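You operate a simulated robot arm through the tools that you are given. There is no shell and no other tool. Be economical: measure what you need, move in short steps, check, and stop when the job is done.

You run a simulated two-armed robot. Do the job below in one go: nothing can be reset, and whatever is moved stays where it is left.

## Task
Fetch the black blue-handled weight and set it on the cream stack. Take the black speck and leave it in the tin jug. Put the cream cup in the rinse trough. Pick up the short pole with one hand, pass it to the other hand and put it on the white stack. Put the green strip on the cream stack away in the inside of the water tray. Open the long bench drawer, take the white reel from the inside of the long bench drawer and put it on the beige tray and shut the drawer again. Put the brown bowl in the rinse trough. Take the blue banded roll on the top of the card bench and put it away on the top of the high shelf. Put the printed block on the top of the card bench away on the gold bay. Put the white jar marked "PINK 5" from the top of the card bench on the middle shelf under the store bench. Take the green cup and leave it on the top deck of the hand cart. Do these in any order. Set down upright: black blue-handled weight, cream cup, short pole, white reel, printed block, white jar.

The check looks at the end state, three seconds after you hand in, the way a careful person would. Anything else that was tipped, shoved, dropped, spilled or broken makes it a failure.

## Robot
Two 7-joint arms with two-finger parallel grippers on one trunk, on a base that drives. Base frame: it is fixed to the floor where the robot stands at the start and does not move with it; the origin is under the middle of the robot, x ahead of it, y to its left, z up. Units: mm, rad, N and s.
The left shoulder is at the start at [52, 101, 1060], the right one opposite. With the tool pointing down near the work surface each hand reaches from about 100 to 300 mm from the robot's upright axis, wherever it stands, measured 20 degrees to its own side. Places, roughly: beige tray [-5750, 1250, 750]; black blue-handled weight (8x6x9 cm) [500, 100, 800]; black speck (2x2x2 cm) [500, 0, 800]; blue banded roll (6x6x15 cm) [-4300, -1100, 900]; brown bowl (13x13x6 cm) [-4000, -1100, 800]; cream cup (12x8x9 cm) [600, -100, 500]; cream stack (30x21 cm) [-980, -920, 840]; gold bay (25x15 cm) [-3620, 1340, 800]; green cup (8x8x7 cm) [-4900, -800, 800]; green strip (11x2x2 cm) [-1000, -900, 800]; inside of the water tray (27x22 cm) [560, -140, 800]; long bench drawer [-2000, -700, 700]; middle shelf under the store bench [-4700, -4800, 500]; printed block [-4500, -1000, 750]; rinse trough [-2600, -900, 700]; short pole (3x3x24 cm) [600, -1400, 900]; tin jug (14x19x15 cm) [-2400, 1100, 500]; top deck of the hand cart [-4600, -3300, 600]; top of the high shelf (22x80 cm) [-5700, 1420, 1520]; white jar [-4750, -1000, 750]; white reel (4x4x5 cm) [-2200, -700, 700]; white stack (21x15 cm) [-1600, -740, 820]. Payload 2.4 kg a hand.
The tool frame of a hand sits at the grasp point between the pads (the TCP): z along the fingers, y along the line on which they close. The tips reach 24 mm beyond it. Largest opening 68 mm; finger width 17, thickness 10; the body of the gripper, 40 by 70 mm, starts 41 mm behind the TCP.
Orientation is that of the tool frame in the base frame, as [roll, pitch, yaw] about the fixed x, y, z axes, in that order (R = Rz(yaw) Ry(pitch) Rx(roll)). With the fingers straight down and closing along the base's y, the tool's x points along the base's -x, its y along +y and its z along -z.

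## Interface
- The arms move only by the tool nudge_tool. It takes "left_motion", "right_motion" or both (then of equal length, played together; a hand with none holds still); each is a list of rows, each a list of 7 numbers: the turn, a rotation vector about the base's x, y, z in units of 120 degrees (1.0 is 120 degrees), then the shift along the base's x, y, z in units of 250 mm (1.0 is 250 mm), then the gripper command, from -1 (fully open) to 1 (shut), values between in proportion. In form: [[ax, ay, az, tx, ty, tz, gripper], ...]. A call has 1 to 20 rows; each row is the pose to reach, as a shift and turn from the pose commanded when the call began. A call with a number of a shift or a turn outside -1 to 1 is refused whole. Each row takes 0.2 s and may step no farther than 50 mm and 0.15 rad from the row before; otherwise, or with a gripper value out of range, the whole call is refused. A pose out of reach is approached as far as the arm can. The call stops where the force on the tool passes 40 N (or 10 N more than at its start, if that is more) or the arm is blocked; 0.2 s more then pass. The fingers move at their own pace (about 72 mm/s each) and stop on an object; they squeeze with about 31 N. The grip force told is the motor's: it shows also when the fingers shut on nothing. Time passes only in rows, and 0.2 s behind the last, so rows that repeat a pose let the fingers close. The reply holds the time, the measured pose of the TCP, the force on the tool along the base axes, the opening and the grip force, in the units named above and with some noise, with the torque about the TCP (base axes, N m) and any sound that the robot's microphone picked up.
- Cameras (640 x 400 px; columns grow to the right, rows downward): "scene" is now at [143.6, -15.3, 1225.9]; the picture's right is [-0.15, -0.99, 0.00], its down [-0.51, 0.08, -0.86] and it looks along [0.85, -0.13, -0.51] (base axes); focal length 232 px, centre (320, 200). "left" rides on the left gripper at [84, -11, -75] in its tool frame; the picture's right is [0.13, 0.99, 0.00], its down [-0.60, 0.08, -0.79] and it looks along [-0.79, 0.10, 0.61] (tool axes); focal length 251 px, centre (320, 200). "right" rides on the right gripper at [84, 11, -75] in its tool frame; the picture's right is [-0.13, 0.99, 0.00], its down [-0.60, -0.08, -0.79] and it looks along [-0.79, -0.10, 0.61] (tool axes); focal length 251 px, centre (320, 200). There is no depth. A picture from a camera that has moved, and an enlarged one, comes with that camera's place and axes in the base frame and with its lens.
- capture(camera): a new picture of that camera. No time passes.
- lift_body(by): slides the trunk up (or, below 0, down) by that many mm; the arms and the scene camera ride with it, the base frame stays. It gives what a move gives, with no picture.
- base_move(legs): drives the robot by 1 to 6 legs, each [ahead, left, turn to the left] in mm, mm and rad, along the robot's own axes; the way and the turn of a leg run together, so that a leg with both is an arc; at most 1500 mm and 3.142 rad a leg. The arms and the cameras ride along, it lands a little off, and it stops where it bumps. It gives what a move gives.
- aim_head(pan, tilt): turns the head with the scene camera to pan (to the left, within 1.501 rad either way) and tilt (down, from -0.506 to 1.204), counted from straight ahead of the robot. It gives what a move gives.
- close_up(camera, box): a new picture of the part [left, top, right, bottom] of that camera's present view, enlarged. No time passes.
- close_job(): hands the job in; it is judged then, once.

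Go step by step. Nothing tells you exact positions but the pictures and the camera data: compare them with the known pose of the tool, close in by small moves and look again before you grip or let go. The budget is 577 turns and 370 pictures, counting those below and the enlarged ones. Unless the task says otherwise, let go and move clear before handing in.

The tools are called after ">>>" as name(argument=value, ...) on one line, values as JSON. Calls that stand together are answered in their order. nudge_tool: Moves the arms, as the interface text tells. Its arguments: {"type":"object","properties":{"left_motion":{"type":"array","items":{"type":"array","items":{"type":"number"}}},"right_motion":{"type":"array","items":{"type":"array","items":{"type":"number"}}}},"required":[]} The other tools are called the same way: lift_body (by) slides the trunk up or down; base_move (legs) drives the base; aim_head (pan, tilt) turns the head that bears the scene camera; capture (camera) takes a picture; close_up (camera, box) takes an enlarged picture of a part of a camera's view; close_job () hands the job in.

At the start:

```text
time: 0.0
left_ee_pos: [363.7, 99.2, 1114.4]
left_ee_rot: [3.141, 0.0, -3.14]
left_contact_force: [-0.5, -0.1, -0.2]
left_ft_torque: [-0.03, -0.02, 0.02]
left_opening: 68.0
left_gripper_force: 0.1
right_ee_pos: [388.2, -231.8, 1072.7]
right_ee_rot: [-3.142, -0.001, 3.141]
right_contact_force: [-0.4, 0.6, -0.7]
right_ft_torque: [0.02, 0.03, -0.01]
right_opening: 68.1
right_gripper_force: 0.1
trunk travel left (down, up): [-275.0, 574.0]
robot x, y, heading: [-0.2, 1.2, 0.0]
head pan, tilt: [-0.152, 0.538]
```

scene: 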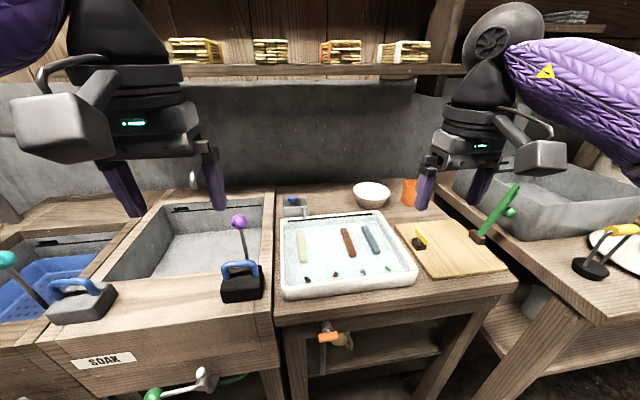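
right: 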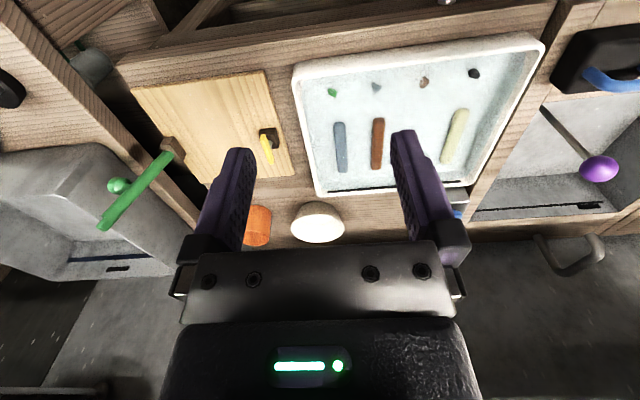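
left: 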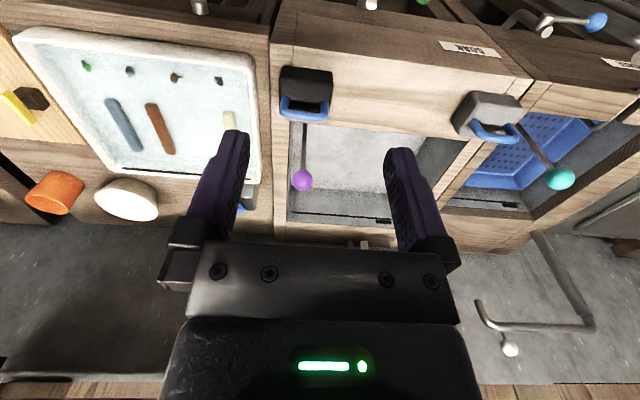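

I see the water tray bench straight ahead, with the black blue-handled weight left of the tray and the black speck inside it. I'll look closer and look for the cream cup below.

>>> close_up(camera="scene", box=[200, 180, 440, 330])

>>> aim_head(pan=0, tilt=1.0)

>>> capture(camera="scene")

```text
2.67 times, centred on (320, 255) of scene
camera zoom: at [143.6, -15.3, 1225.9], right [-0.15, -0.99, 0.0], down [-0.51, 0.08, -0.86], along [0.85, -0.13, -0.51], focal length 619 px, centre (320, 53)
```

zoom: 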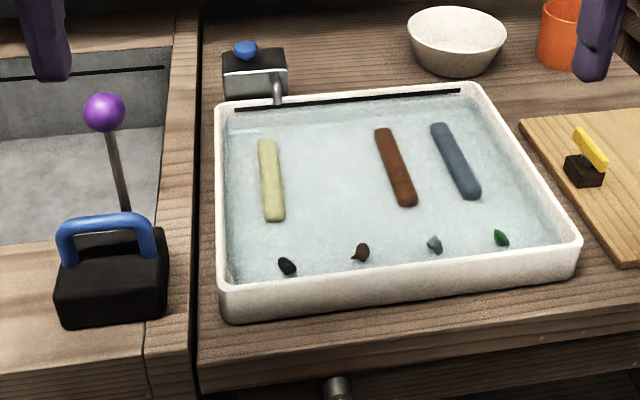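

```text
time: 0.9
left_ee_pos: [364.4, 99.0, 1115.4]
left_ee_rot: [-3.141, 0.0, -3.14]
left_contact_force: [0.5, 0.8, -0.6]
left_ft_torque: [0.0, -0.03, 0.0]
left_opening: 68.3
left_gripper_force: 0.1
right_ee_pos: [388.6, -231.3, 1074.3]
right_ee_rot: [-3.14, 0.001, 3.141]
right_contact_force: [0.7, -0.5, 0.2]
right_ft_torque: [0.02, -0.03, 0.01]
right_opening: 68.0
right_gripper_force: 0.0
trunk travel left (down, up): [-275.0, 574.0]
robot x, y, heading: [-0.3, -0.1, 0.003]
head pan, tilt: [0.0, 1.0]
```

```text
365 pictures are left
camera scene: at [124.3, -1.6, 1188.4], right [0.0, -1.0, 0.0], down [-0.84, 0.0, -0.54], along [0.54, 0.0, -0.84], focal length 232 px, centre (320, 200)
```

scene: 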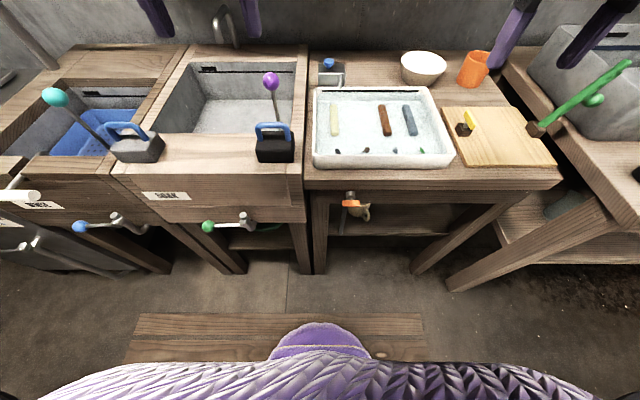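

The layout in front is clear. I'll look left and right to learn the room before driving.

>>> aim_head(pan=1.4, tilt=0.4)

>>> capture(camera="scene")

>>> aim_head(pan=-1.4, tilt=0.4)

>>> capture(camera="scene")

```text
time: 2.4
left_ee_pos: [363.0, 98.6, 1114.0]
left_ee_rot: [3.141, 0.0, -3.14]
left_contact_force: [-0.3, 1.1, 0.3]
left_ft_torque: [0.01, 0.01, -0.02]
left_opening: 68.2
left_gripper_force: 0.1
right_ee_pos: [387.6, -230.6, 1072.9]
right_ee_rot: [3.141, 0.0, -3.141]
right_contact_force: [-0.2, 0.5, 0.7]
right_ft_torque: [0.01, 0.03, 0.03]
right_opening: 67.8
right_gripper_force: 0.1
trunk travel left (down, up): [-275.0, 574.0]
robot x, y, heading: [0.8, 0.7, -0.0]
head pan, tilt: [1.4, 0.4]
```

```text
364 pictures are left
camera scene: at [70.4, 89.7, 1238.6], right [0.99, -0.17, 0.0], down [-0.07, -0.38, -0.92], along [0.16, 0.91, -0.39], focal length 232 px, centre (320, 200)
```

scene: 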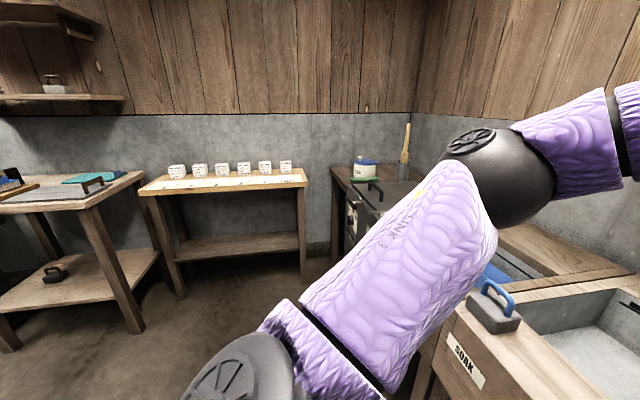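

```text
time: 4.9
left_ee_pos: [363.2, 98.5, 1114.7]
left_ee_rot: [-3.141, 0.0, -3.14]
left_contact_force: [0.4, 0.7, 0.4]
left_ft_torque: [0.02, -0.01, -0.02]
left_opening: 68.0
left_gripper_force: 0.0
right_ee_pos: [387.7, -231.2, 1073.5]
right_ee_rot: [3.139, -0.002, -3.141]
right_contact_force: [-0.8, -0.2, -0.5]
right_ft_torque: [0.0, -0.01, -0.01]
right_opening: 67.9
right_gripper_force: 0.1
trunk travel left (down, up): [-275.0, 574.0]
robot x, y, heading: [1.0, -2.2, -0.003]
head pan, tilt: [-1.4, 0.4]
```

```text
363 pictures are left
camera scene: at [70.4, -92.8, 1238.6], right [-0.99, -0.17, 0.0], down [-0.07, 0.38, -0.92], along [0.16, -0.91, -0.39], focal length 232 px, centre (320, 200)
```

scene: 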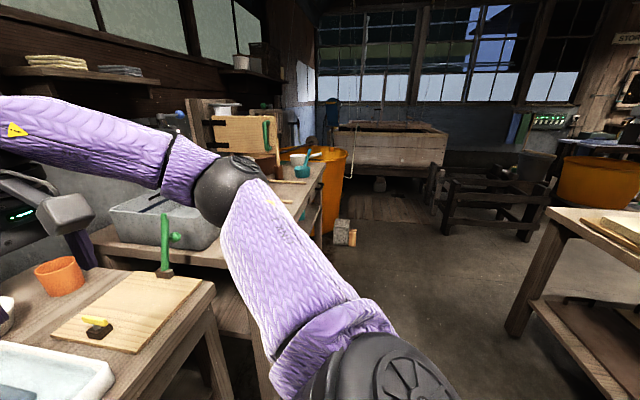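

The weight's handle is at about (485, 91, 885), its bar running along y. I drive a bit closer and turn the left tool by 90° so that the fingers close along x.

>>> aim_head(pan=0, tilt=1.2)

>>> capture(camera="scene")

>>> base_move(legs=[[120, 0, 0]])

>>> capture(camera="scene")

```text
time: 6.4
left_ee_pos: [364.2, 98.7, 1115.2]
left_ee_rot: [3.141, 0.001, -3.141]
left_contact_force: [-0.9, 0.3, 0.4]
left_ft_torque: [0.03, -0.02, 0.02]
left_opening: 68.1
left_gripper_force: 0.0
right_ee_pos: [389.0, -231.2, 1073.5]
right_ee_rot: [-3.14, 0.0, -3.14]
right_contact_force: [-0.6, 0.0, -0.1]
right_ft_torque: [0.02, -0.04, -0.02]
right_opening: 67.9
right_gripper_force: 0.0
trunk travel left (down, up): [-275.0, 574.0]
robot x, y, heading: [-2.4, 0.5, 0.0]
head pan, tilt: [0.0, 1.201]
```

```text
362 pictures are left
camera scene: at [110.5, -1.6, 1175.8], right [0.0, -1.0, 0.0], down [-0.93, 0.0, -0.36], along [0.36, 0.0, -0.93], focal length 232 px, centre (320, 200)
```

scene: 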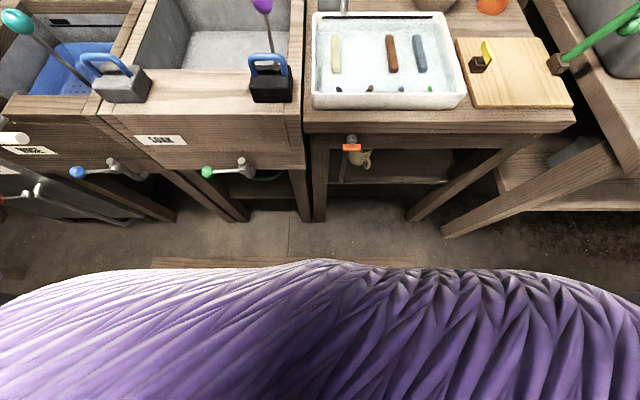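

```text
time: 7.7
left_ee_pos: [486.5, 98.0, 1114.7]
left_ee_rot: [3.141, 0.001, -3.139]
left_contact_force: [0.6, 0.1, 0.6]
left_ft_torque: [-0.02, 0.01, -0.01]
left_opening: 68.0
left_gripper_force: 0.0
right_ee_pos: [511.8, -230.2, 1073.8]
right_ee_rot: [-3.14, -0.003, -3.14]
right_contact_force: [0.8, 0.5, 0.0]
right_ft_torque: [0.0, 0.0, -0.01]
right_opening: 68.0
right_gripper_force: 0.0
trunk travel left (down, up): [-275.0, 574.0]
robot x, y, heading: [125.5, -0.2, 0.004]
head pan, tilt: [0.0, 1.201]
```

```text
361 pictures are left
camera scene: at [233.9, -1.3, 1175.7], right [0.0, -1.0, 0.0], down [-0.93, 0.0, -0.36], along [0.36, 0.0, -0.93], focal length 232 px, centre (320, 200)
```

scene: 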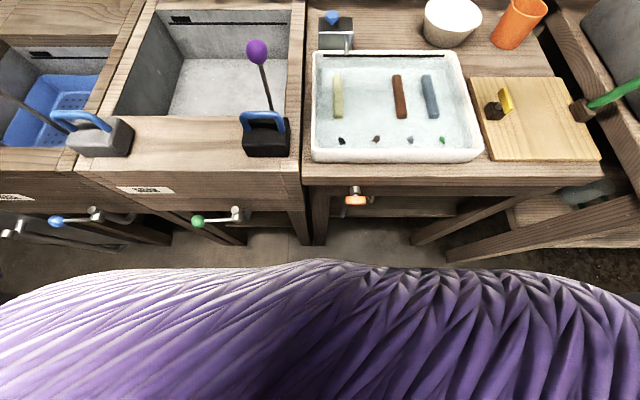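

The drive went fine. I rotate the left hand by 90° and lower it above the weight, then look with the wrist camera.

>>> nudge_tool(left_motion=[[0, 0, -0.068, 0, 0, 0, -1], [0, 0, -0.136, 0, 0, 0, -1], [0, 0, -0.204, 0, 0, 0, -1], [0, 0, -0.272, 0, 0, 0, -1], [0, 0, -0.34, 0, 0, -0.05, -1], [0, 0, -0.409, 0, 0, -0.1, -1], [0, 0, -0.477, 0, 0, -0.15, -1], [0, 0, -0.545, 0, 0, -0.2, -1], [0, 0, -0.613, 0, 0, -0.25, -1], [0, 0, -0.682, 0, 0, -0.3, -1], [0, 0, -0.75, 0, 0, -0.35, -1], [0, 0, -0.75, 0, 0, -0.35, -1]])

>>> capture(camera="left")

>>> capture(camera="scene")

```text
time: 10.3
left_ee_pos: [395.5, 57.5, 1015.6]
left_ee_rot: [3.141, 0.0, 1.572]
left_contact_force: [0.9, -0.4, -1.3]
left_ft_torque: [-0.01, -0.02, 0.0]
left_opening: 68.0
left_gripper_force: 0.0
left hand out of reach, approached as far as the arm can: row 8, 9, 10, 11, 12
right_ee_pos: [510.9, -228.9, 1073.6]
right_ee_rot: [-3.141, 0.001, -3.14]
right_contact_force: [-0.3, -0.3, -1.0]
right_ft_torque: [0.01, 0.0, -0.01]
right_opening: 68.2
right_gripper_force: 0.1
trunk travel left (down, up): [-275.0, 574.0]
robot x, y, heading: [119.3, -3.5, 0.005]
head pan, tilt: [0.0, 1.201]
```

```text
360 pictures are left
camera left: at [383.5, 141.2, 1091.1], right [0.99, 0.13, 0.0], down [0.08, -0.6, 0.79], along [0.1, -0.79, -0.61], focal length 251 px, centre (320, 200)
```

left: 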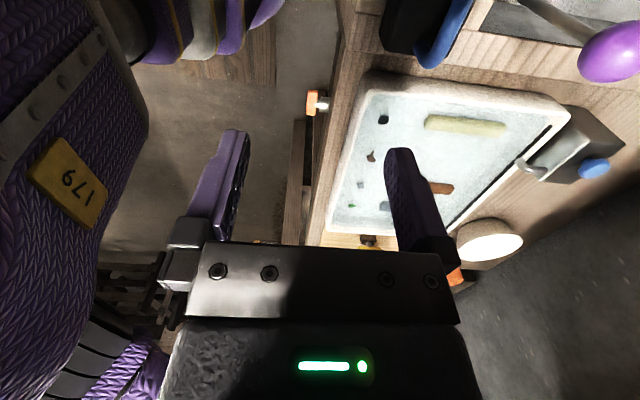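

```text
359 pictures are left
camera scene: at [233.5, -1.3, 1175.8], right [0.0, -1.0, 0.0], down [-0.93, 0.0, -0.36], along [0.36, 0.0, -0.93], focal length 232 px, centre (320, 200)
```

scene: 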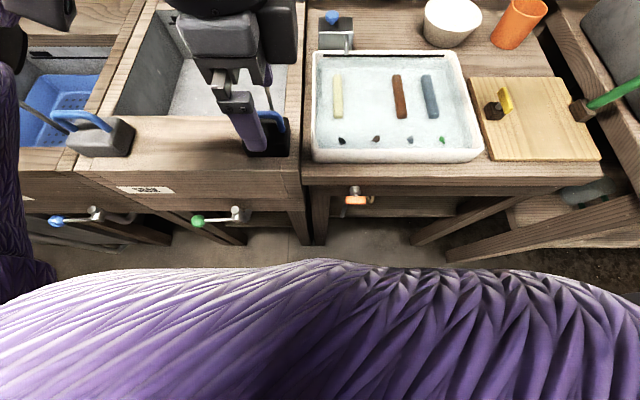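

The left hand is close to its reach limit there, so the base must come nearer. I drive 65 mm ahead, watching for a bump, and lower the trunk a little.

>>> base_move(legs=[[70, 0, 0]])

>>> lift_body(by=-60)

>>> capture(camera="scene")

>>> capture(camera="left")

```text
time: 11.3
left_ee_pos: [466.0, 58.9, 1016.1]
left_ee_rot: [3.14, 0.0, 1.575]
left_contact_force: [0.2, 0.4, 0.3]
left_ft_torque: [0.03, 0.01, -0.04]
left_opening: 67.8
left_gripper_force: 0.1
right_ee_pos: [581.9, -230.8, 1072.7]
right_ee_rot: [3.14, -0.001, -3.14]
right_contact_force: [0.6, -0.6, -0.6]
right_ft_torque: [0.01, -0.02, 0.03]
right_opening: 67.8
right_gripper_force: 0.0
trunk travel left (down, up): [-275.0, 574.0]
robot x, y, heading: [190.9, -1.8, 0.002]
head pan, tilt: [0.0, 1.201]
```

```text
time: 12.3
left_ee_pos: [465.0, 57.5, 956.0]
left_ee_rot: [3.142, -0.001, 1.574]
left_contact_force: [-0.7, -0.3, 0.1]
left_ft_torque: [0.0, 0.0, 0.01]
left_opening: 68.0
left_gripper_force: 0.0
right_ee_pos: [581.9, -230.7, 1014.0]
right_ee_rot: [-3.141, 0.001, -3.14]
right_contact_force: [-0.5, 0.3, 0.2]
right_ft_torque: [0.0, 0.0, 0.0]
right_opening: 68.3
right_gripper_force: 0.1
trunk travel left (down, up): [-215.0, 635.0]
robot x, y, heading: [192.1, -3.5, 0.004]
head pan, tilt: [0.0, 1.201]
```

```text
358 pictures are left
camera scene: at [317.4, -1.1, 1114.8], right [0.0, -1.0, 0.0], down [-0.93, 0.0, -0.36], along [0.36, 0.0, -0.93], focal length 232 px, centre (320, 200)
```

scene: 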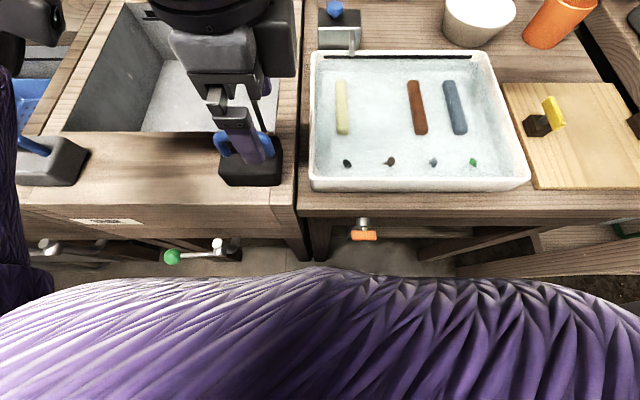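

```text
357 pictures are left
camera left: at [453.2, 141.3, 1031.3], right [0.99, 0.13, 0.0], down [0.08, -0.6, 0.79], along [0.11, -0.79, -0.61], focal length 251 px, centre (320, 200)
```

left: 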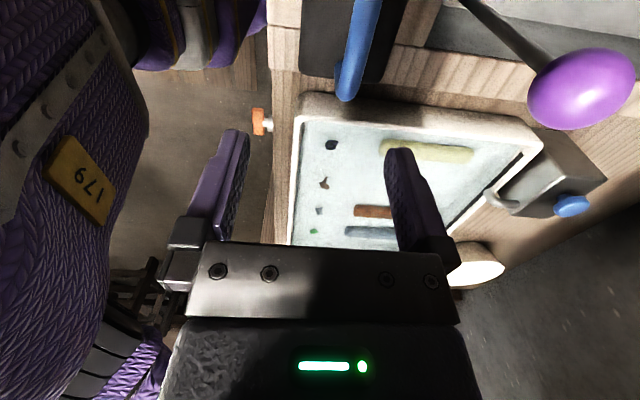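

The handle bar is centred near (482, 88), its top at about z 887, and the purple knob is well ahead of it. I align above it and go partway down.

>>> nudge_tool(left_motion=[[0, 0, 0, 0.068, 0.122, 0, -1], [0, 0, 0, 0.068, 0.122, -0.1, -1], [0, 0, 0, 0.068, 0.122, -0.1, -1]])

>>> capture(camera="left")

>>> close_up(camera="scene", box=[160, 80, 320, 220])

```text
time: 13.1
left_ee_pos: [468.0, 77.0, 931.9]
left_ee_rot: [-3.14, 0.001, 1.577]
left_contact_force: [0.0, 0.5, -0.3]
left_ft_torque: [0.0, 0.01, 0.0]
left_opening: 68.1
left_gripper_force: 0.1
left hand out of reach, approached as far as the arm can: row 1, 2, 3
right_ee_pos: [581.1, -230.6, 1012.7]
right_ee_rot: [3.14, 0.001, -3.139]
right_contact_force: [0.3, -0.1, 0.7]
right_ft_torque: [-0.02, 0.02, 0.02]
right_opening: 68.1
right_gripper_force: 0.2
trunk travel left (down, up): [-215.0, 635.0]
robot x, y, heading: [191.8, -0.6, -0.001]
head pan, tilt: [0.0, 1.201]
```

```text
356 pictures are left
camera left: at [455.8, 161.1, 1006.1], right [0.99, 0.13, 0.0], down [0.08, -0.6, 0.79], along [0.11, -0.79, -0.61], focal length 251 px, centre (320, 200)
```

left: 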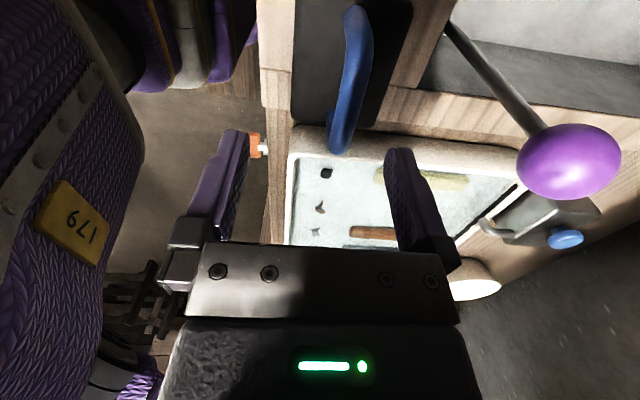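

```text
2.86 times, centred on (240, 150) of scene
camera zoom: at [317.7, -1.1, 1114.8], right [0.0, -1.0, 0.0], down [-0.93, 0.0, -0.36], along [0.36, 0.0, -0.93], focal length 663 px, centre (549, 343)
```

zoom: 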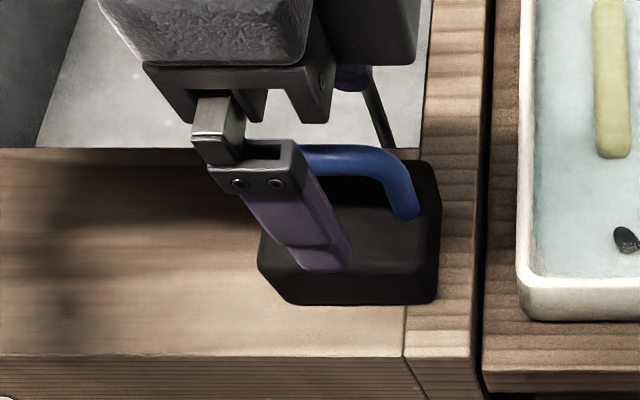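

The base needs to be slightly closer and the trunk lower. I raise the left hand, lower the trunk and creep ahead.

>>> nudge_tool(left_motion=[[0, 0, 0, 0, 0, 0.15, -1], [0, 0, 0, 0, 0, 0.3, -1]], right_motion=[[0, 0, 0, -0.1, 0, 0.15, -1], [0, 0, 0, -0.2, 0, 0.3, -1]])

>>> base_move(legs=[[20, 0, 0]])

>>> lift_body(by=-80)

```text
time: 13.7
left_ee_pos: [457.5, 76.8, 1003.5]
left_ee_rot: [-3.14, 0.0, 1.575]
left_contact_force: [0.6, -0.1, 0.0]
left_ft_torque: [-0.01, -0.03, -0.02]
left_opening: 68.0
left_gripper_force: 0.1
left hand out of reach, approached as far as the arm can: row 2
right_ee_pos: [530.1, -229.2, 1089.1]
right_ee_rot: [-3.141, -0.001, -3.141]
right_contact_force: [0.9, -0.5, -0.4]
right_ft_torque: [-0.01, 0.01, -0.03]
right_opening: 68.3
right_gripper_force: 0.1
trunk travel left (down, up): [-215.0, 635.0]
robot x, y, heading: [193.7, -2.2, 0.003]
head pan, tilt: [0.0, 1.201]
```

```text
time: 14.5
left_ee_pos: [477.6, 75.8, 1002.8]
left_ee_rot: [-3.14, 0.001, 1.578]
left_contact_force: [0.5, -0.4, 0.0]
left_ft_torque: [0.02, -0.02, 0.02]
left_opening: 68.0
left_gripper_force: 0.2
right_ee_pos: [550.3, -227.8, 1087.8]
right_ee_rot: [3.141, 0.0, -3.14]
right_contact_force: [-0.3, -0.8, -0.4]
right_ft_torque: [0.02, -0.01, -0.01]
right_opening: 68.0
right_gripper_force: 0.1
trunk travel left (down, up): [-215.0, 635.0]
robot x, y, heading: [214.7, 0.8, 0.004]
head pan, tilt: [0.0, 1.201]
```

```text
time: 15.7
left_ee_pos: [477.5, 75.9, 922.8]
left_ee_rot: [3.14, 0.001, 1.575]
left_contact_force: [-0.4, -0.4, -0.2]
left_ft_torque: [0.0, -0.02, 0.01]
left_opening: 68.2
left_gripper_force: 0.0
right_ee_pos: [549.1, -228.9, 1008.2]
right_ee_rot: [-3.14, -0.001, -3.14]
right_contact_force: [0.0, 1.2, 0.6]
right_ft_torque: [-0.01, 0.0, 0.02]
right_opening: 67.9
right_gripper_force: 0.0
trunk travel left (down, up): [-135.0, 714.0]
robot x, y, heading: [213.7, 1.1, 0.001]
head pan, tilt: [0.0, 1.201]
```

Now at (477, 76, 923). I move to (482, 88) and down over the bar.

>>> nudge_tool(left_motion=[[0, 0, 0, 0.018, 0.04, 0, -1], [0, 0, 0, 0.018, 0.04, -0.08, -1], [0, 0, 0, 0.018, 0.04, -0.16, -1], [0, 0, 0, 0.018, 0.04, -0.16, -1]])

>>> capture(camera="left")

>>> close_up(camera="scene", box=[160, 80, 320, 220])

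```text
time: 16.7
left_ee_pos: [481.6, 84.8, 882.6]
left_ee_rot: [-3.141, -0.002, 1.578]
left_contact_force: [0.1, 0.2, 0.7]
left_ft_torque: [-0.01, 0.0, -0.01]
left_opening: 68.0
left_gripper_force: 0.1
right_ee_pos: [550.3, -230.0, 1008.4]
right_ee_rot: [-3.141, 0.002, -3.14]
right_contact_force: [-0.2, -0.2, 0.1]
right_ft_torque: [-0.04, 0.01, 0.02]
right_opening: 67.9
right_gripper_force: 0.2
trunk travel left (down, up): [-135.0, 714.0]
robot x, y, heading: [216.2, 0.5, -0.002]
head pan, tilt: [0.0, 1.201]
```

```text
354 pictures are left
camera left: at [469.8, 168.9, 956.2], right [0.99, 0.13, 0.0], down [0.08, -0.6, 0.79], along [0.11, -0.79, -0.61], focal length 251 px, centre (320, 200)
```

left: 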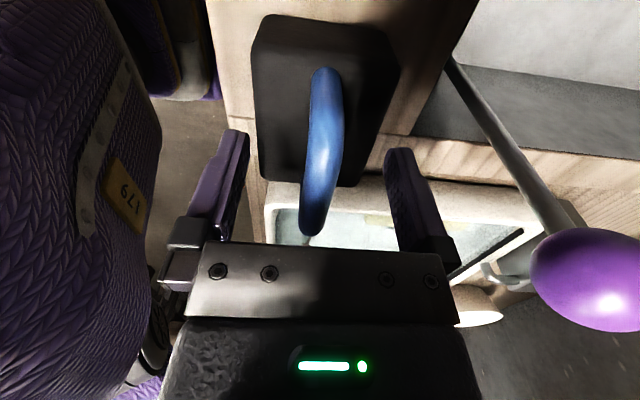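

```text
2.86 times, centred on (240, 150) of scene
camera zoom: at [360.6, -1.0, 1032.8], right [0.0, -1.0, 0.0], down [-0.93, 0.0, -0.36], along [0.36, 0.0, -0.93], focal length 663 px, centre (549, 343)
```

zoom: 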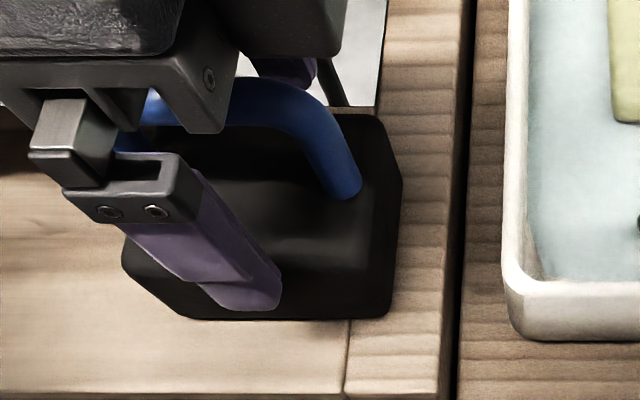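

The bar sits between the fingers. I go 5 mm lower, close on it, then lift.

>>> nudge_tool(left_motion=[[0, 0, 0, 0, 0.008, -0.02, -1], [0, 0, 0, 0, 0.008, -0.02, 1], [0, 0, 0, 0, 0.008, -0.02, 1], [0, 0, 0, 0, 0.008, -0.02, 1], [0, 0, 0, 0, 0.008, -0.02, 1]])

>>> capture(camera="left")

```text
time: 17.9
left_ee_pos: [481.5, 87.2, 877.5]
left_ee_rot: [-3.141, -0.002, 1.576]
left_contact_force: [-1.6, -0.6, 2.3]
left_ft_torque: [-0.05, -0.01, -0.1]
left_opening: 59.7
left_gripper_force: 31.2
right_ee_pos: [549.9, -228.7, 1008.5]
right_ee_rot: [3.141, -0.002, -3.141]
right_contact_force: [-0.1, 0.2, 0.0]
right_ft_torque: [0.05, -0.03, 0.01]
right_opening: 68.2
right_gripper_force: 0.0
trunk travel left (down, up): [-135.0, 714.0]
robot x, y, heading: [219.5, -2.5, 0.002]
head pan, tilt: [0.0, 1.201]
```

```text
352 pictures are left
camera left: at [469.9, 170.8, 951.6], right [0.99, 0.13, 0.0], down [0.08, -0.6, 0.79], along [0.11, -0.79, -0.61], focal length 251 px, centre (320, 200)
```

left: 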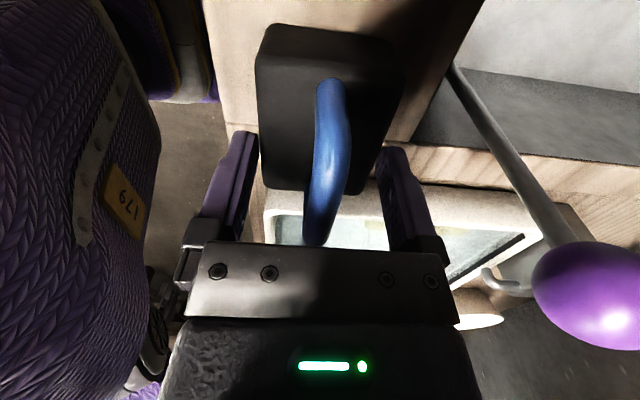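

The fingers closed on the 60 mm body by their tips. I open, go 8 mm deeper for a better hold, close and lift.

>>> nudge_tool(left_motion=[[0, 0, 0, 0, 0, 0, -1], [0, 0, 0, 0, 0, 0, -1], [0, 0, 0, 0, 0, -0.034, -1], [0, 0, 0, 0, 0, -0.034, 1], [0, 0, 0, 0, 0, -0.034, 1], [0, 0, 0, 0, 0, -0.034, 1], [0, 0, 0, 0, 0, -0.034, 1]])

>>> nudge_tool(left_motion=[[0, 0, 0, 0, 0, 0.08, 1], [0, 0, 0, 0, 0, 0.2, 1], [0, 0, 0, 0, 0, 0.3, 1]])

>>> capture(camera="scene")

```text
time: 19.5
left_ee_pos: [482.0, 86.5, 869.8]
left_ee_rot: [-3.141, 0.0, 1.577]
left_contact_force: [0.7, 1.2, 6.5]
left_ft_torque: [0.02, 0.13, 0.01]
left_opening: 59.5
left_gripper_force: 30.5
right_ee_pos: [550.7, -229.3, 1007.8]
right_ee_rot: [-3.141, -0.001, -3.14]
right_contact_force: [-0.5, -0.5, 0.0]
right_ft_torque: [0.01, 0.0, 0.02]
right_opening: 68.1
right_gripper_force: 0.1
trunk travel left (down, up): [-135.0, 714.0]
robot x, y, heading: [213.1, -0.1, -0.002]
head pan, tilt: [0.0, 1.201]
```

```text
time: 20.3
left_ee_pos: [481.3, 85.5, 943.2]
left_ee_rot: [-3.14, 0.0, 1.576]
left_contact_force: [0.5, -1.2, -4.6]
left_ft_torque: [-0.02, -0.04, 0.01]
left_opening: 59.7
left_gripper_force: 31.4
right_ee_pos: [551.0, -228.6, 1008.4]
right_ee_rot: [3.142, -0.001, -3.138]
right_contact_force: [-0.1, 0.4, 0.2]
right_ft_torque: [-0.02, 0.0, 0.01]
right_opening: 68.1
right_gripper_force: 0.2
trunk travel left (down, up): [-135.0, 714.0]
robot x, y, heading: [214.0, 5.3, 0.002]
head pan, tilt: [0.0, 1.201]
```

```text
351 pictures are left
camera scene: at [360.7, -1.1, 1032.8], right [0.0, -1.0, 0.0], down [-0.93, 0.0, -0.36], along [0.36, 0.0, -0.93], focal length 232 px, centre (320, 200)
```

scene: 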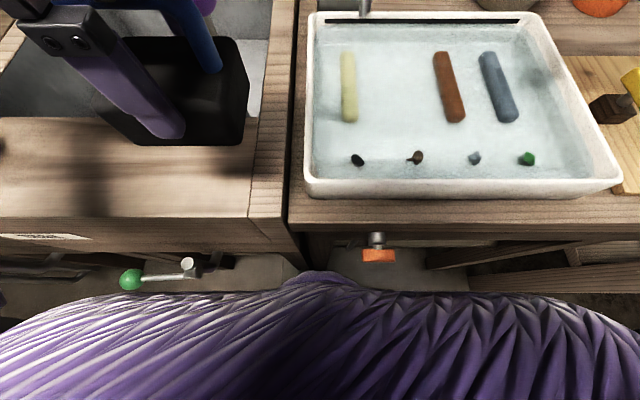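

The weight is held (about 0.5 kg). I back off to where I started, lower the trunk and look under the bench for the cream cup.

>>> base_move(legs=[[-215, 0, 0]])

>>> lift_body(by=-130)

>>> aim_head(pan=-0.1, tilt=0.75)

>>> capture(camera="scene")

```text
time: 21.9
left_ee_pos: [269.8, 84.1, 944.2]
left_ee_rot: [-3.141, 0.001, 1.578]
left_contact_force: [0.4, 0.1, -5.4]
left_ft_torque: [-0.03, -0.01, 0.02]
left_opening: 59.7
left_gripper_force: 30.9
right_ee_pos: [338.8, -229.2, 1009.0]
right_ee_rot: [3.141, 0.0, -3.14]
right_contact_force: [-0.7, -0.1, 0.2]
right_ft_torque: [-0.02, 0.05, -0.04]
right_opening: 68.1
right_gripper_force: 0.0
trunk travel left (down, up): [-135.0, 714.0]
robot x, y, heading: [2.3, 1.4, 0.004]
head pan, tilt: [0.0, 1.201]
```

```text
time: 23.5
left_ee_pos: [269.2, 84.2, 814.4]
left_ee_rot: [-3.141, 0.001, 1.577]
left_contact_force: [-0.5, 0.1, -4.6]
left_ft_torque: [-0.03, -0.04, -0.01]
left_opening: 59.8
left_gripper_force: 30.8
right_ee_pos: [374.1, -229.1, 846.4]
right_ee_rot: [3.141, -0.118, -3.139]
right_contact_force: [0.1, -0.1, -0.1]
right_ft_torque: [-0.01, -0.02, 0.0]
right_opening: 68.0
right_gripper_force: 0.1
trunk travel left (down, up): [-5.0, 844.0]
robot x, y, heading: [1.3, -1.8, -0.001]
head pan, tilt: [0.0, 1.201]
```

```text
time: 24.4
left_ee_pos: [269.3, 85.1, 813.2]
left_ee_rot: [3.141, 0.0, 1.576]
left_contact_force: [0.4, 0.0, -5.0]
left_ft_torque: [-0.03, 0.0, -0.03]
left_opening: 59.5
left_gripper_force: 31.0
right_ee_pos: [375.4, -229.2, 845.5]
right_ee_rot: [3.142, -0.117, -3.14]
right_contact_force: [-1.3, -0.3, -0.5]
right_ft_torque: [-0.02, 0.0, 0.01]
right_opening: 67.9
right_gripper_force: 0.0
trunk travel left (down, up): [-5.0, 844.0]
robot x, y, heading: [1.3, -0.2, -0.002]
head pan, tilt: [-0.099, 0.75]
```

```text
350 pictures are left
camera scene: at [221.2, -9.4, 928.9], right [-0.1, -1.0, 0.0], down [-0.68, 0.07, -0.73], along [0.73, -0.07, -0.68], focal length 232 px, centre (320, 200)
```

scene: 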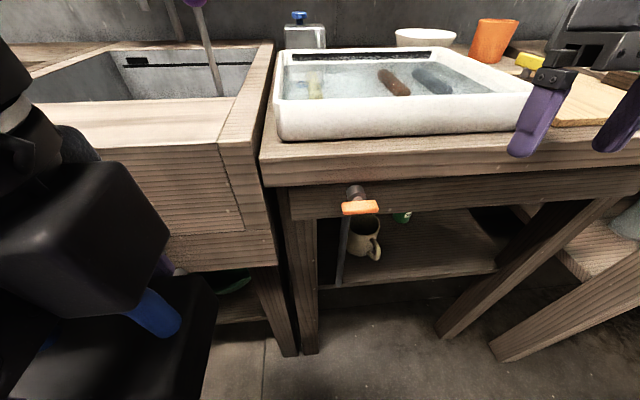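

The cream cup stands on the shelf beneath the bench, behind the orange tap with its drain pipe. I zoom in.

>>> close_up(camera="scene", box=[260, 160, 460, 300])

```text
2.86 times, centred on (360, 230) of scene
camera zoom: at [221.2, -9.4, 928.9], right [-0.1, -1.0, 0.0], down [-0.68, 0.07, -0.73], along [0.73, -0.07, -0.68], focal length 663 px, centre (206, 114)
```

zoom: 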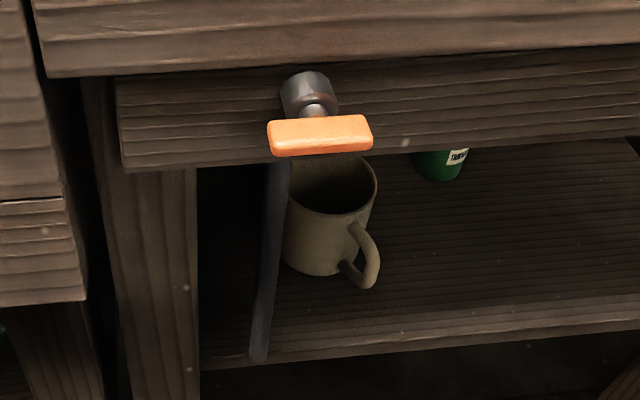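

The cup's handle points toward me and to the right, so I plan a 45° forward-down grasp with the right hand across the handle. First I raise the weight clear and bring the right hand low in front of the bench.

>>> nudge_tool(left_motion=[[0, 0, 0, 0, 0.03, 0.05, 1], [0, 0, 0, 0, 0.06, 0.1, 1], [0, 0, 0, 0, 0.09, 0.15, 1], [0, 0, 0, 0, 0.12, 0.2, 1], [0, 0, 0, 0, 0.15, 0.25, 1], [0, 0, 0, 0, 0.18, 0.3, 1], [0, 0, 0, 0, 0.21, 0.35, 1], [0, 0, 0, 0, 0.24, 0.4, 1], [0, 0, 0, 0, 0.27, 0.45, 1], [0, 0, 0, 0, 0.3, 0.5, 1]], right_motion=[[0.0135, -0.0416, 0.028, -0.03, -0.012, -0.098, -1], [0.027, -0.083, 0.056, -0.06, -0.024, -0.196, -1], [0.0406, -0.125, 0.084, -0.09, -0.036, -0.294, -1], [0.0542, -0.1666, 0.1116, -0.12, -0.048, -0.392, -1], [0.0677, -0.208, 0.1395, -0.15, -0.06, -0.49, -1], [0.0813, -0.25, 0.1674, -0.18, -0.072, -0.588, -1], [0.0948, -0.2915, 0.1953, -0.21, -0.084, -0.686, -1], [0.1084, -0.333, 0.2232, -0.24, -0.096, -0.784, -1], [0.122, -0.375, 0.251, -0.27, -0.108, -0.882, -1], [0.1355, -0.4164, 0.279, -0.3, -0.12, -0.98, -1]])

>>> capture(camera="scene")

>>> capture(camera="right")

```text
time: 26.6
left_ee_pos: [229.4, 107.9, 886.8]
left_ee_rot: [-3.142, 0.002, 1.576]
left_contact_force: [0.4, -1.0, -4.9]
left_ft_torque: [-0.01, 0.0, 0.03]
left_opening: 59.8
left_gripper_force: 30.7
left hand out of reach, approached as far as the arm can: row 3, 4, 5, 6, 7, 8, 9, 10
right_ee_pos: [327.5, -260.6, 614.4]
right_ee_rot: [-3.141, 0.752, -2.649]
right_contact_force: [-1.9, 0.6, -3.6]
right_ft_torque: [0.06, -0.22, 0.01]
right_opening: 67.9
right_gripper_force: 0.1
right hand out of reach, approached as far as the arm can: row 8, 9, 10
trunk travel left (down, up): [-5.0, 844.0]
robot x, y, heading: [3.5, 0.8, 0.004]
head pan, tilt: [-0.099, 0.75]
```

```text
348 pictures are left
camera scene: at [221.5, -9.5, 928.8], right [-0.1, -1.0, 0.0], down [-0.68, 0.07, -0.73], along [0.73, -0.07, -0.68], focal length 232 px, centre (320, 200)
```

scene: 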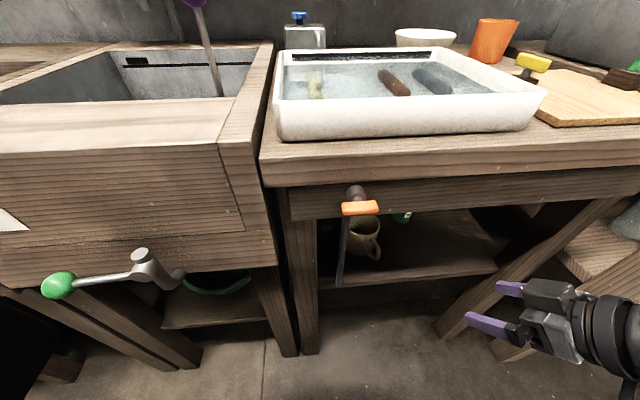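

```text
347 pictures are left
camera right: at [223.4, -304.3, 609.9], right [-0.38, 0.92, 0.09], down [-0.05, -0.12, 0.99], along [0.92, 0.38, 0.09], focal length 251 px, centre (320, 200)
```

right: 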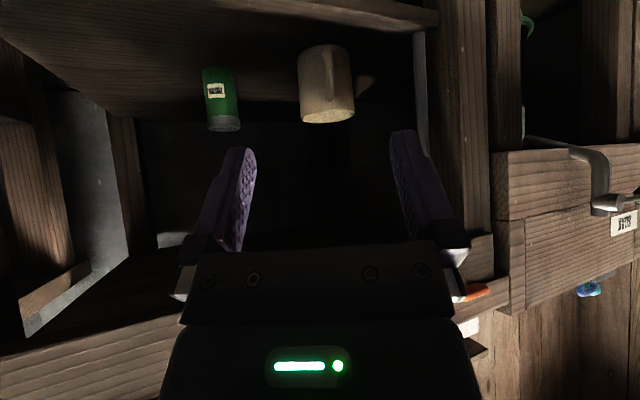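

The handle strap is near (503, -166, 496), and the right hand is already aligned with its direction (about 27°). I drive the base along the approach line.

>>> base_move(legs=[[90, 48, 0]])

>>> capture(camera="right")

>>> capture(camera="scene")

```text
time: 27.8
left_ee_pos: [318.9, 155.1, 886.0]
left_ee_rot: [-3.14, 0.002, 1.576]
left_contact_force: [1.2, 0.4, -5.5]
left_ft_torque: [-0.02, 0.0, -0.04]
left_opening: 59.6
left_gripper_force: 30.5
right_ee_pos: [412.9, -212.2, 609.9]
right_ee_rot: [3.128, 0.739, -2.661]
right_contact_force: [-0.4, 0.1, 0.1]
right_ft_torque: [0.0, -0.01, -0.02]
right_opening: 68.1
right_gripper_force: 0.0
trunk travel left (down, up): [-5.0, 844.0]
robot x, y, heading: [89.3, 48.1, -0.001]
head pan, tilt: [-0.099, 0.75]
```

```text
346 pictures are left
camera right: at [310.0, -256.2, 607.9], right [-0.38, 0.92, 0.1], down [-0.03, -0.12, 0.99], along [0.92, 0.38, 0.08], focal length 251 px, centre (320, 200)
```

right: 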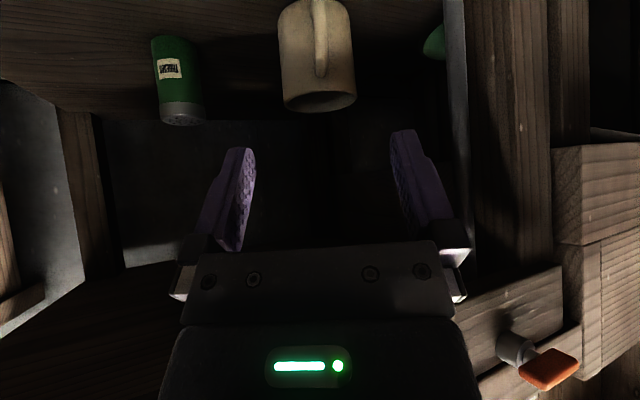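

```text
345 pictures are left
camera scene: at [311.2, 38.3, 929.0], right [-0.1, -1.0, 0.0], down [-0.68, 0.07, -0.73], along [0.73, -0.07, -0.68], focal length 232 px, centre (320, 200)
```

scene: 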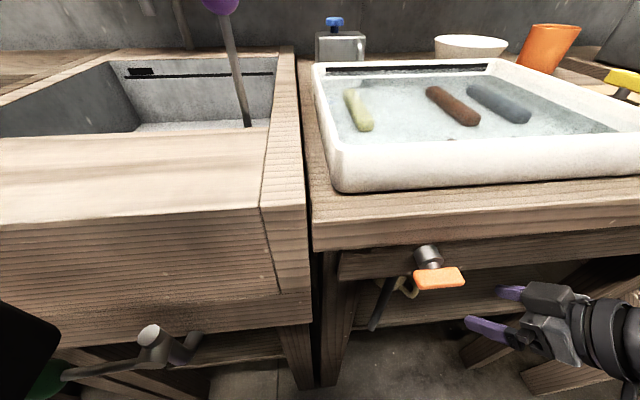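

The strap is centred between the fingers' view, at about (492, -166, 498). I move the arm diagonally toward it in part and check reach.

>>> nudge_tool(right_motion=[[0, 0, 0, 0.06, 0.035, -0.1, -1], [0, 0, 0, 0.12, 0.07, -0.2, -1], [0, 0, 0, 0.18, 0.105, -0.28, -1], [0, 0, 0, 0.18, 0.105, -0.28, -1]])

>>> capture(camera="right")

```text
time: 28.8
left_ee_pos: [319.0, 155.4, 886.0]
left_ee_rot: [-3.141, 0.0, 1.576]
left_contact_force: [0.4, 0.3, -5.1]
left_ft_torque: [-0.05, -0.01, -0.02]
left_opening: 59.8
left_gripper_force: 30.7
right_ee_pos: [459.7, -187.0, 538.6]
right_ee_rot: [3.128, 0.737, -2.663]
right_contact_force: [-0.1, -0.5, 0.3]
right_ft_torque: [-0.03, 0.02, 0.02]
right_opening: 68.0
right_gripper_force: 0.0
trunk travel left (down, up): [-5.0, 844.0]
robot x, y, heading: [91.4, 49.3, -0.003]
head pan, tilt: [-0.099, 0.75]
```

```text
344 pictures are left
camera right: at [355.5, -229.8, 536.3], right [-0.38, 0.92, 0.1], down [-0.03, -0.12, 0.99], along [0.92, 0.38, 0.08], focal length 251 px, centre (320, 200)
```

right: 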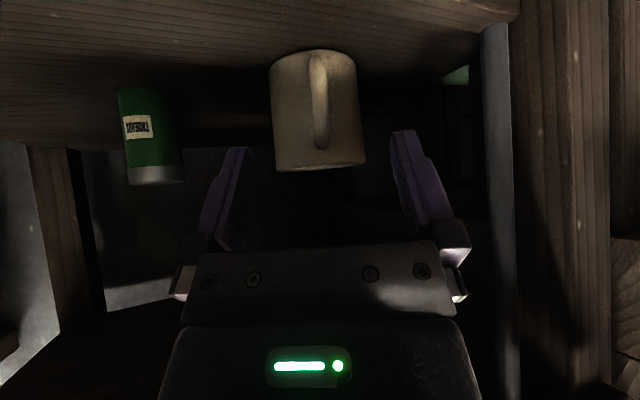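

Aligned well: the strap is at about (498, -165, 491). I advance the rest and close.

>>> nudge_tool(right_motion=[[0, 0, 0, 0.07, 0.04, -0.09, -1], [0, 0, 0, 0.13, 0.078, -0.17, -1], [0, 0, 0, 0.145, 0.085, -0.18, -1]])

>>> capture(camera="right")

```text
time: 29.6
left_ee_pos: [319.2, 155.6, 886.1]
left_ee_rot: [3.141, 0.0, 1.575]
left_contact_force: [0.2, 1.0, -4.3]
left_ft_torque: [-0.01, 0.01, 0.01]
left_opening: 59.9
left_gripper_force: 31.0
right_ee_pos: [494.4, -165.2, 494.4]
right_ee_rot: [3.128, 0.738, -2.659]
right_contact_force: [-0.1, -0.6, 0.1]
right_ft_torque: [0.0, 0.0, 0.03]
right_opening: 68.1
right_gripper_force: 0.1
trunk travel left (down, up): [-5.0, 844.0]
robot x, y, heading: [93.5, 46.6, -0.001]
head pan, tilt: [-0.099, 0.75]
```

```text
343 pictures are left
camera right: at [391.9, -209.4, 492.6], right [-0.38, 0.92, 0.1], down [-0.04, -0.12, 0.99], along [0.92, 0.38, 0.08], focal length 251 px, centre (320, 200)
```

right: 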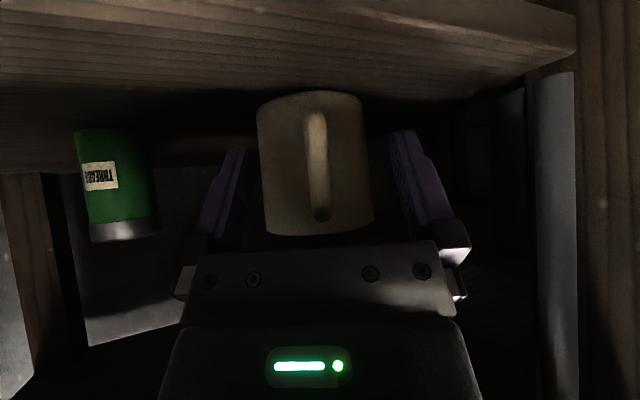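

The strap lies at the grasp point. I lower 6 mm and close.

>>> nudge_tool(right_motion=[[0, 0, 0, 0.008, 0.004, -0.024, -1], [0, 0, 0, 0.008, 0.004, -0.024, 1], [0, 0, 0, 0.008, 0.004, -0.024, 1], [0, 0, 0, 0.008, 0.004, -0.024, 1], [0, 0, 0, 0.008, 0.004, -0.024, 1]])

>>> capture(camera="right")

```text
time: 30.8
left_ee_pos: [319.9, 156.8, 887.3]
left_ee_rot: [3.14, 0.002, 1.577]
left_contact_force: [-0.7, 0.4, -5.2]
left_ft_torque: [-0.06, 0.01, 0.02]
left_opening: 59.7
left_gripper_force: 31.4
right_ee_pos: [497.0, -164.5, 490.2]
right_ee_rot: [3.129, 0.741, -2.66]
right_contact_force: [0.9, -3.1, 5.3]
right_ft_torque: [-0.26, -0.51, -0.21]
right_opening: 11.2
right_gripper_force: 30.8
trunk travel left (down, up): [-5.0, 844.0]
robot x, y, heading: [90.3, 51.1, -0.002]
head pan, tilt: [-0.099, 0.75]
```

```text
342 pictures are left
camera right: at [394.0, -208.6, 487.2], right [-0.38, 0.92, 0.1], down [-0.04, -0.12, 0.99], along [0.92, 0.38, 0.08], focal length 251 px, centre (320, 200)
```

right: 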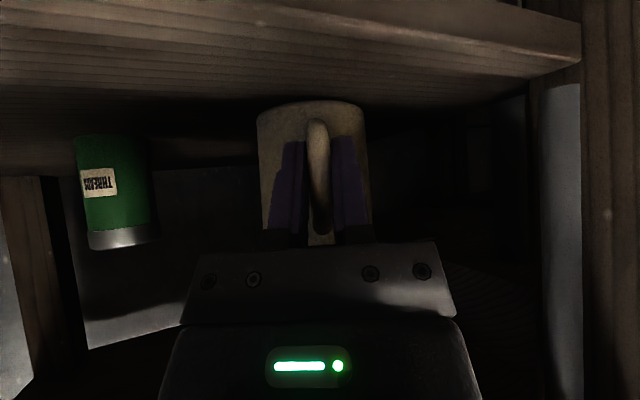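

Gripped (11 mm strap). I lift it and check.

>>> nudge_tool(right_motion=[[0, 0, 0, 0, 0, 0.04, 1], [0, 0, 0, 0, 0, 0.1, 1], [0, 0, 0, -0.02, -0.01, 0.16, 1]])

>>> capture(camera="right")

```text
time: 31.6
left_ee_pos: [319.5, 156.0, 887.6]
left_ee_rot: [-3.142, 0.001, 1.576]
left_contact_force: [-0.2, -0.2, -4.8]
left_ft_torque: [-0.03, 0.01, -0.01]
left_opening: 59.4
left_gripper_force: 31.4
right_ee_pos: [492.3, -167.8, 528.3]
right_ee_rot: [3.129, 0.736, -2.66]
right_contact_force: [0.6, -0.2, -2.1]
right_ft_torque: [-0.04, 0.08, 0.06]
right_opening: 10.6
right_gripper_force: 31.1
trunk travel left (down, up): [-5.0, 844.0]
robot x, y, heading: [89.8, 47.3, -0.002]
head pan, tilt: [-0.099, 0.75]
```

```text
341 pictures are left
camera right: at [388.6, -211.7, 526.6], right [-0.38, 0.92, 0.1], down [-0.03, -0.12, 0.99], along [0.92, 0.38, 0.08], focal length 251 px, centre (320, 200)
```

right: 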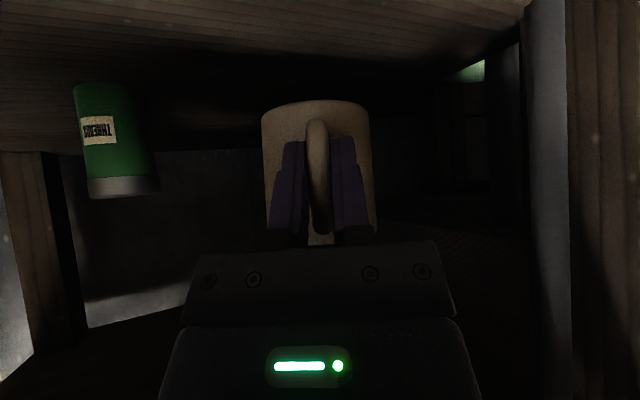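

The cup is held. I back out along the same line and then away from the bench.

>>> base_move(legs=[[-150, -80, 0], [-250, 60, 0]])

>>> lift_body(by=270)

>>> aim_head(pan=-1.4, tilt=0.5)

>>> capture(camera="scene")

```text
time: 34.5
left_ee_pos: [-81.5, 134.3, 886.8]
left_ee_rot: [-3.141, 0.0, 1.577]
left_contact_force: [1.0, -0.4, -4.4]
left_ft_torque: [-0.01, -0.01, -0.01]
left_opening: 59.5
left_gripper_force: 30.8
right_ee_pos: [92.7, -190.4, 527.6]
right_ee_rot: [3.126, 0.737, -2.663]
right_contact_force: [-0.3, -0.1, -1.7]
right_ft_torque: [-0.04, 0.11, -0.01]
right_opening: 10.5
right_gripper_force: 31.2
trunk travel left (down, up): [-5.0, 844.0]
robot x, y, heading: [-309.7, 26.8, 0.0]
head pan, tilt: [-0.099, 0.75]
```

```text
time: 37.2
left_ee_pos: [-168.4, 133.4, 1186.6]
left_ee_rot: [2.892, 0.003, 1.577]
left_contact_force: [0.9, 0.3, -4.2]
left_ft_torque: [-0.03, 0.03, -0.01]
left_opening: 59.5
left_gripper_force: 31.2
right_ee_pos: [93.7, -190.4, 798.8]
right_ee_rot: [3.129, 0.738, -2.662]
right_contact_force: [0.6, 0.0, -0.6]
right_ft_torque: [-0.02, 0.11, -0.03]
right_opening: 10.6
right_gripper_force: 30.9
trunk travel left (down, up): [-275.0, 574.0]
robot x, y, heading: [-309.2, 24.5, 0.003]
head pan, tilt: [-0.099, 0.75]
```

```text
time: 38.7
left_ee_pos: [-168.8, 133.3, 1186.1]
left_ee_rot: [2.893, 0.002, 1.577]
left_contact_force: [0.4, -0.1, -4.8]
left_ft_torque: [0.0, 0.01, -0.02]
left_opening: 59.8
left_gripper_force: 31.2
right_ee_pos: [92.5, -191.2, 798.4]
right_ee_rot: [3.127, 0.737, -2.66]
right_contact_force: [-0.2, 0.7, -2.0]
right_ft_torque: [-0.02, 0.11, 0.03]
right_opening: 10.8
right_gripper_force: 31.2
trunk travel left (down, up): [-275.0, 574.0]
robot x, y, heading: [-309.3, 27.6, -0.001]
head pan, tilt: [-1.4, 0.499]
```

```text
340 pictures are left
camera scene: at [-238.8, -64.9, 1229.4], right [-0.99, -0.17, 0.0], down [-0.08, 0.47, -0.88], along [0.15, -0.86, -0.48], focal length 232 px, centre (320, 200)
```

scene: 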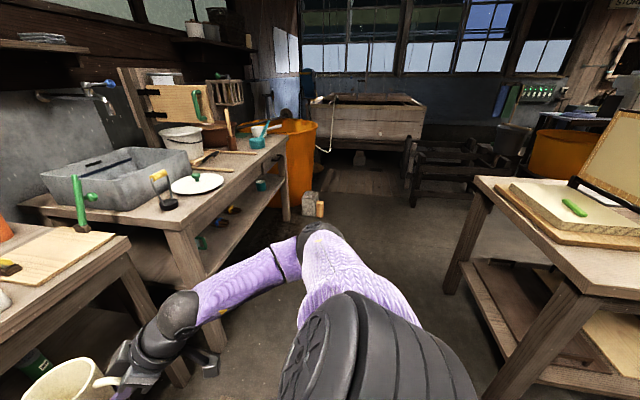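

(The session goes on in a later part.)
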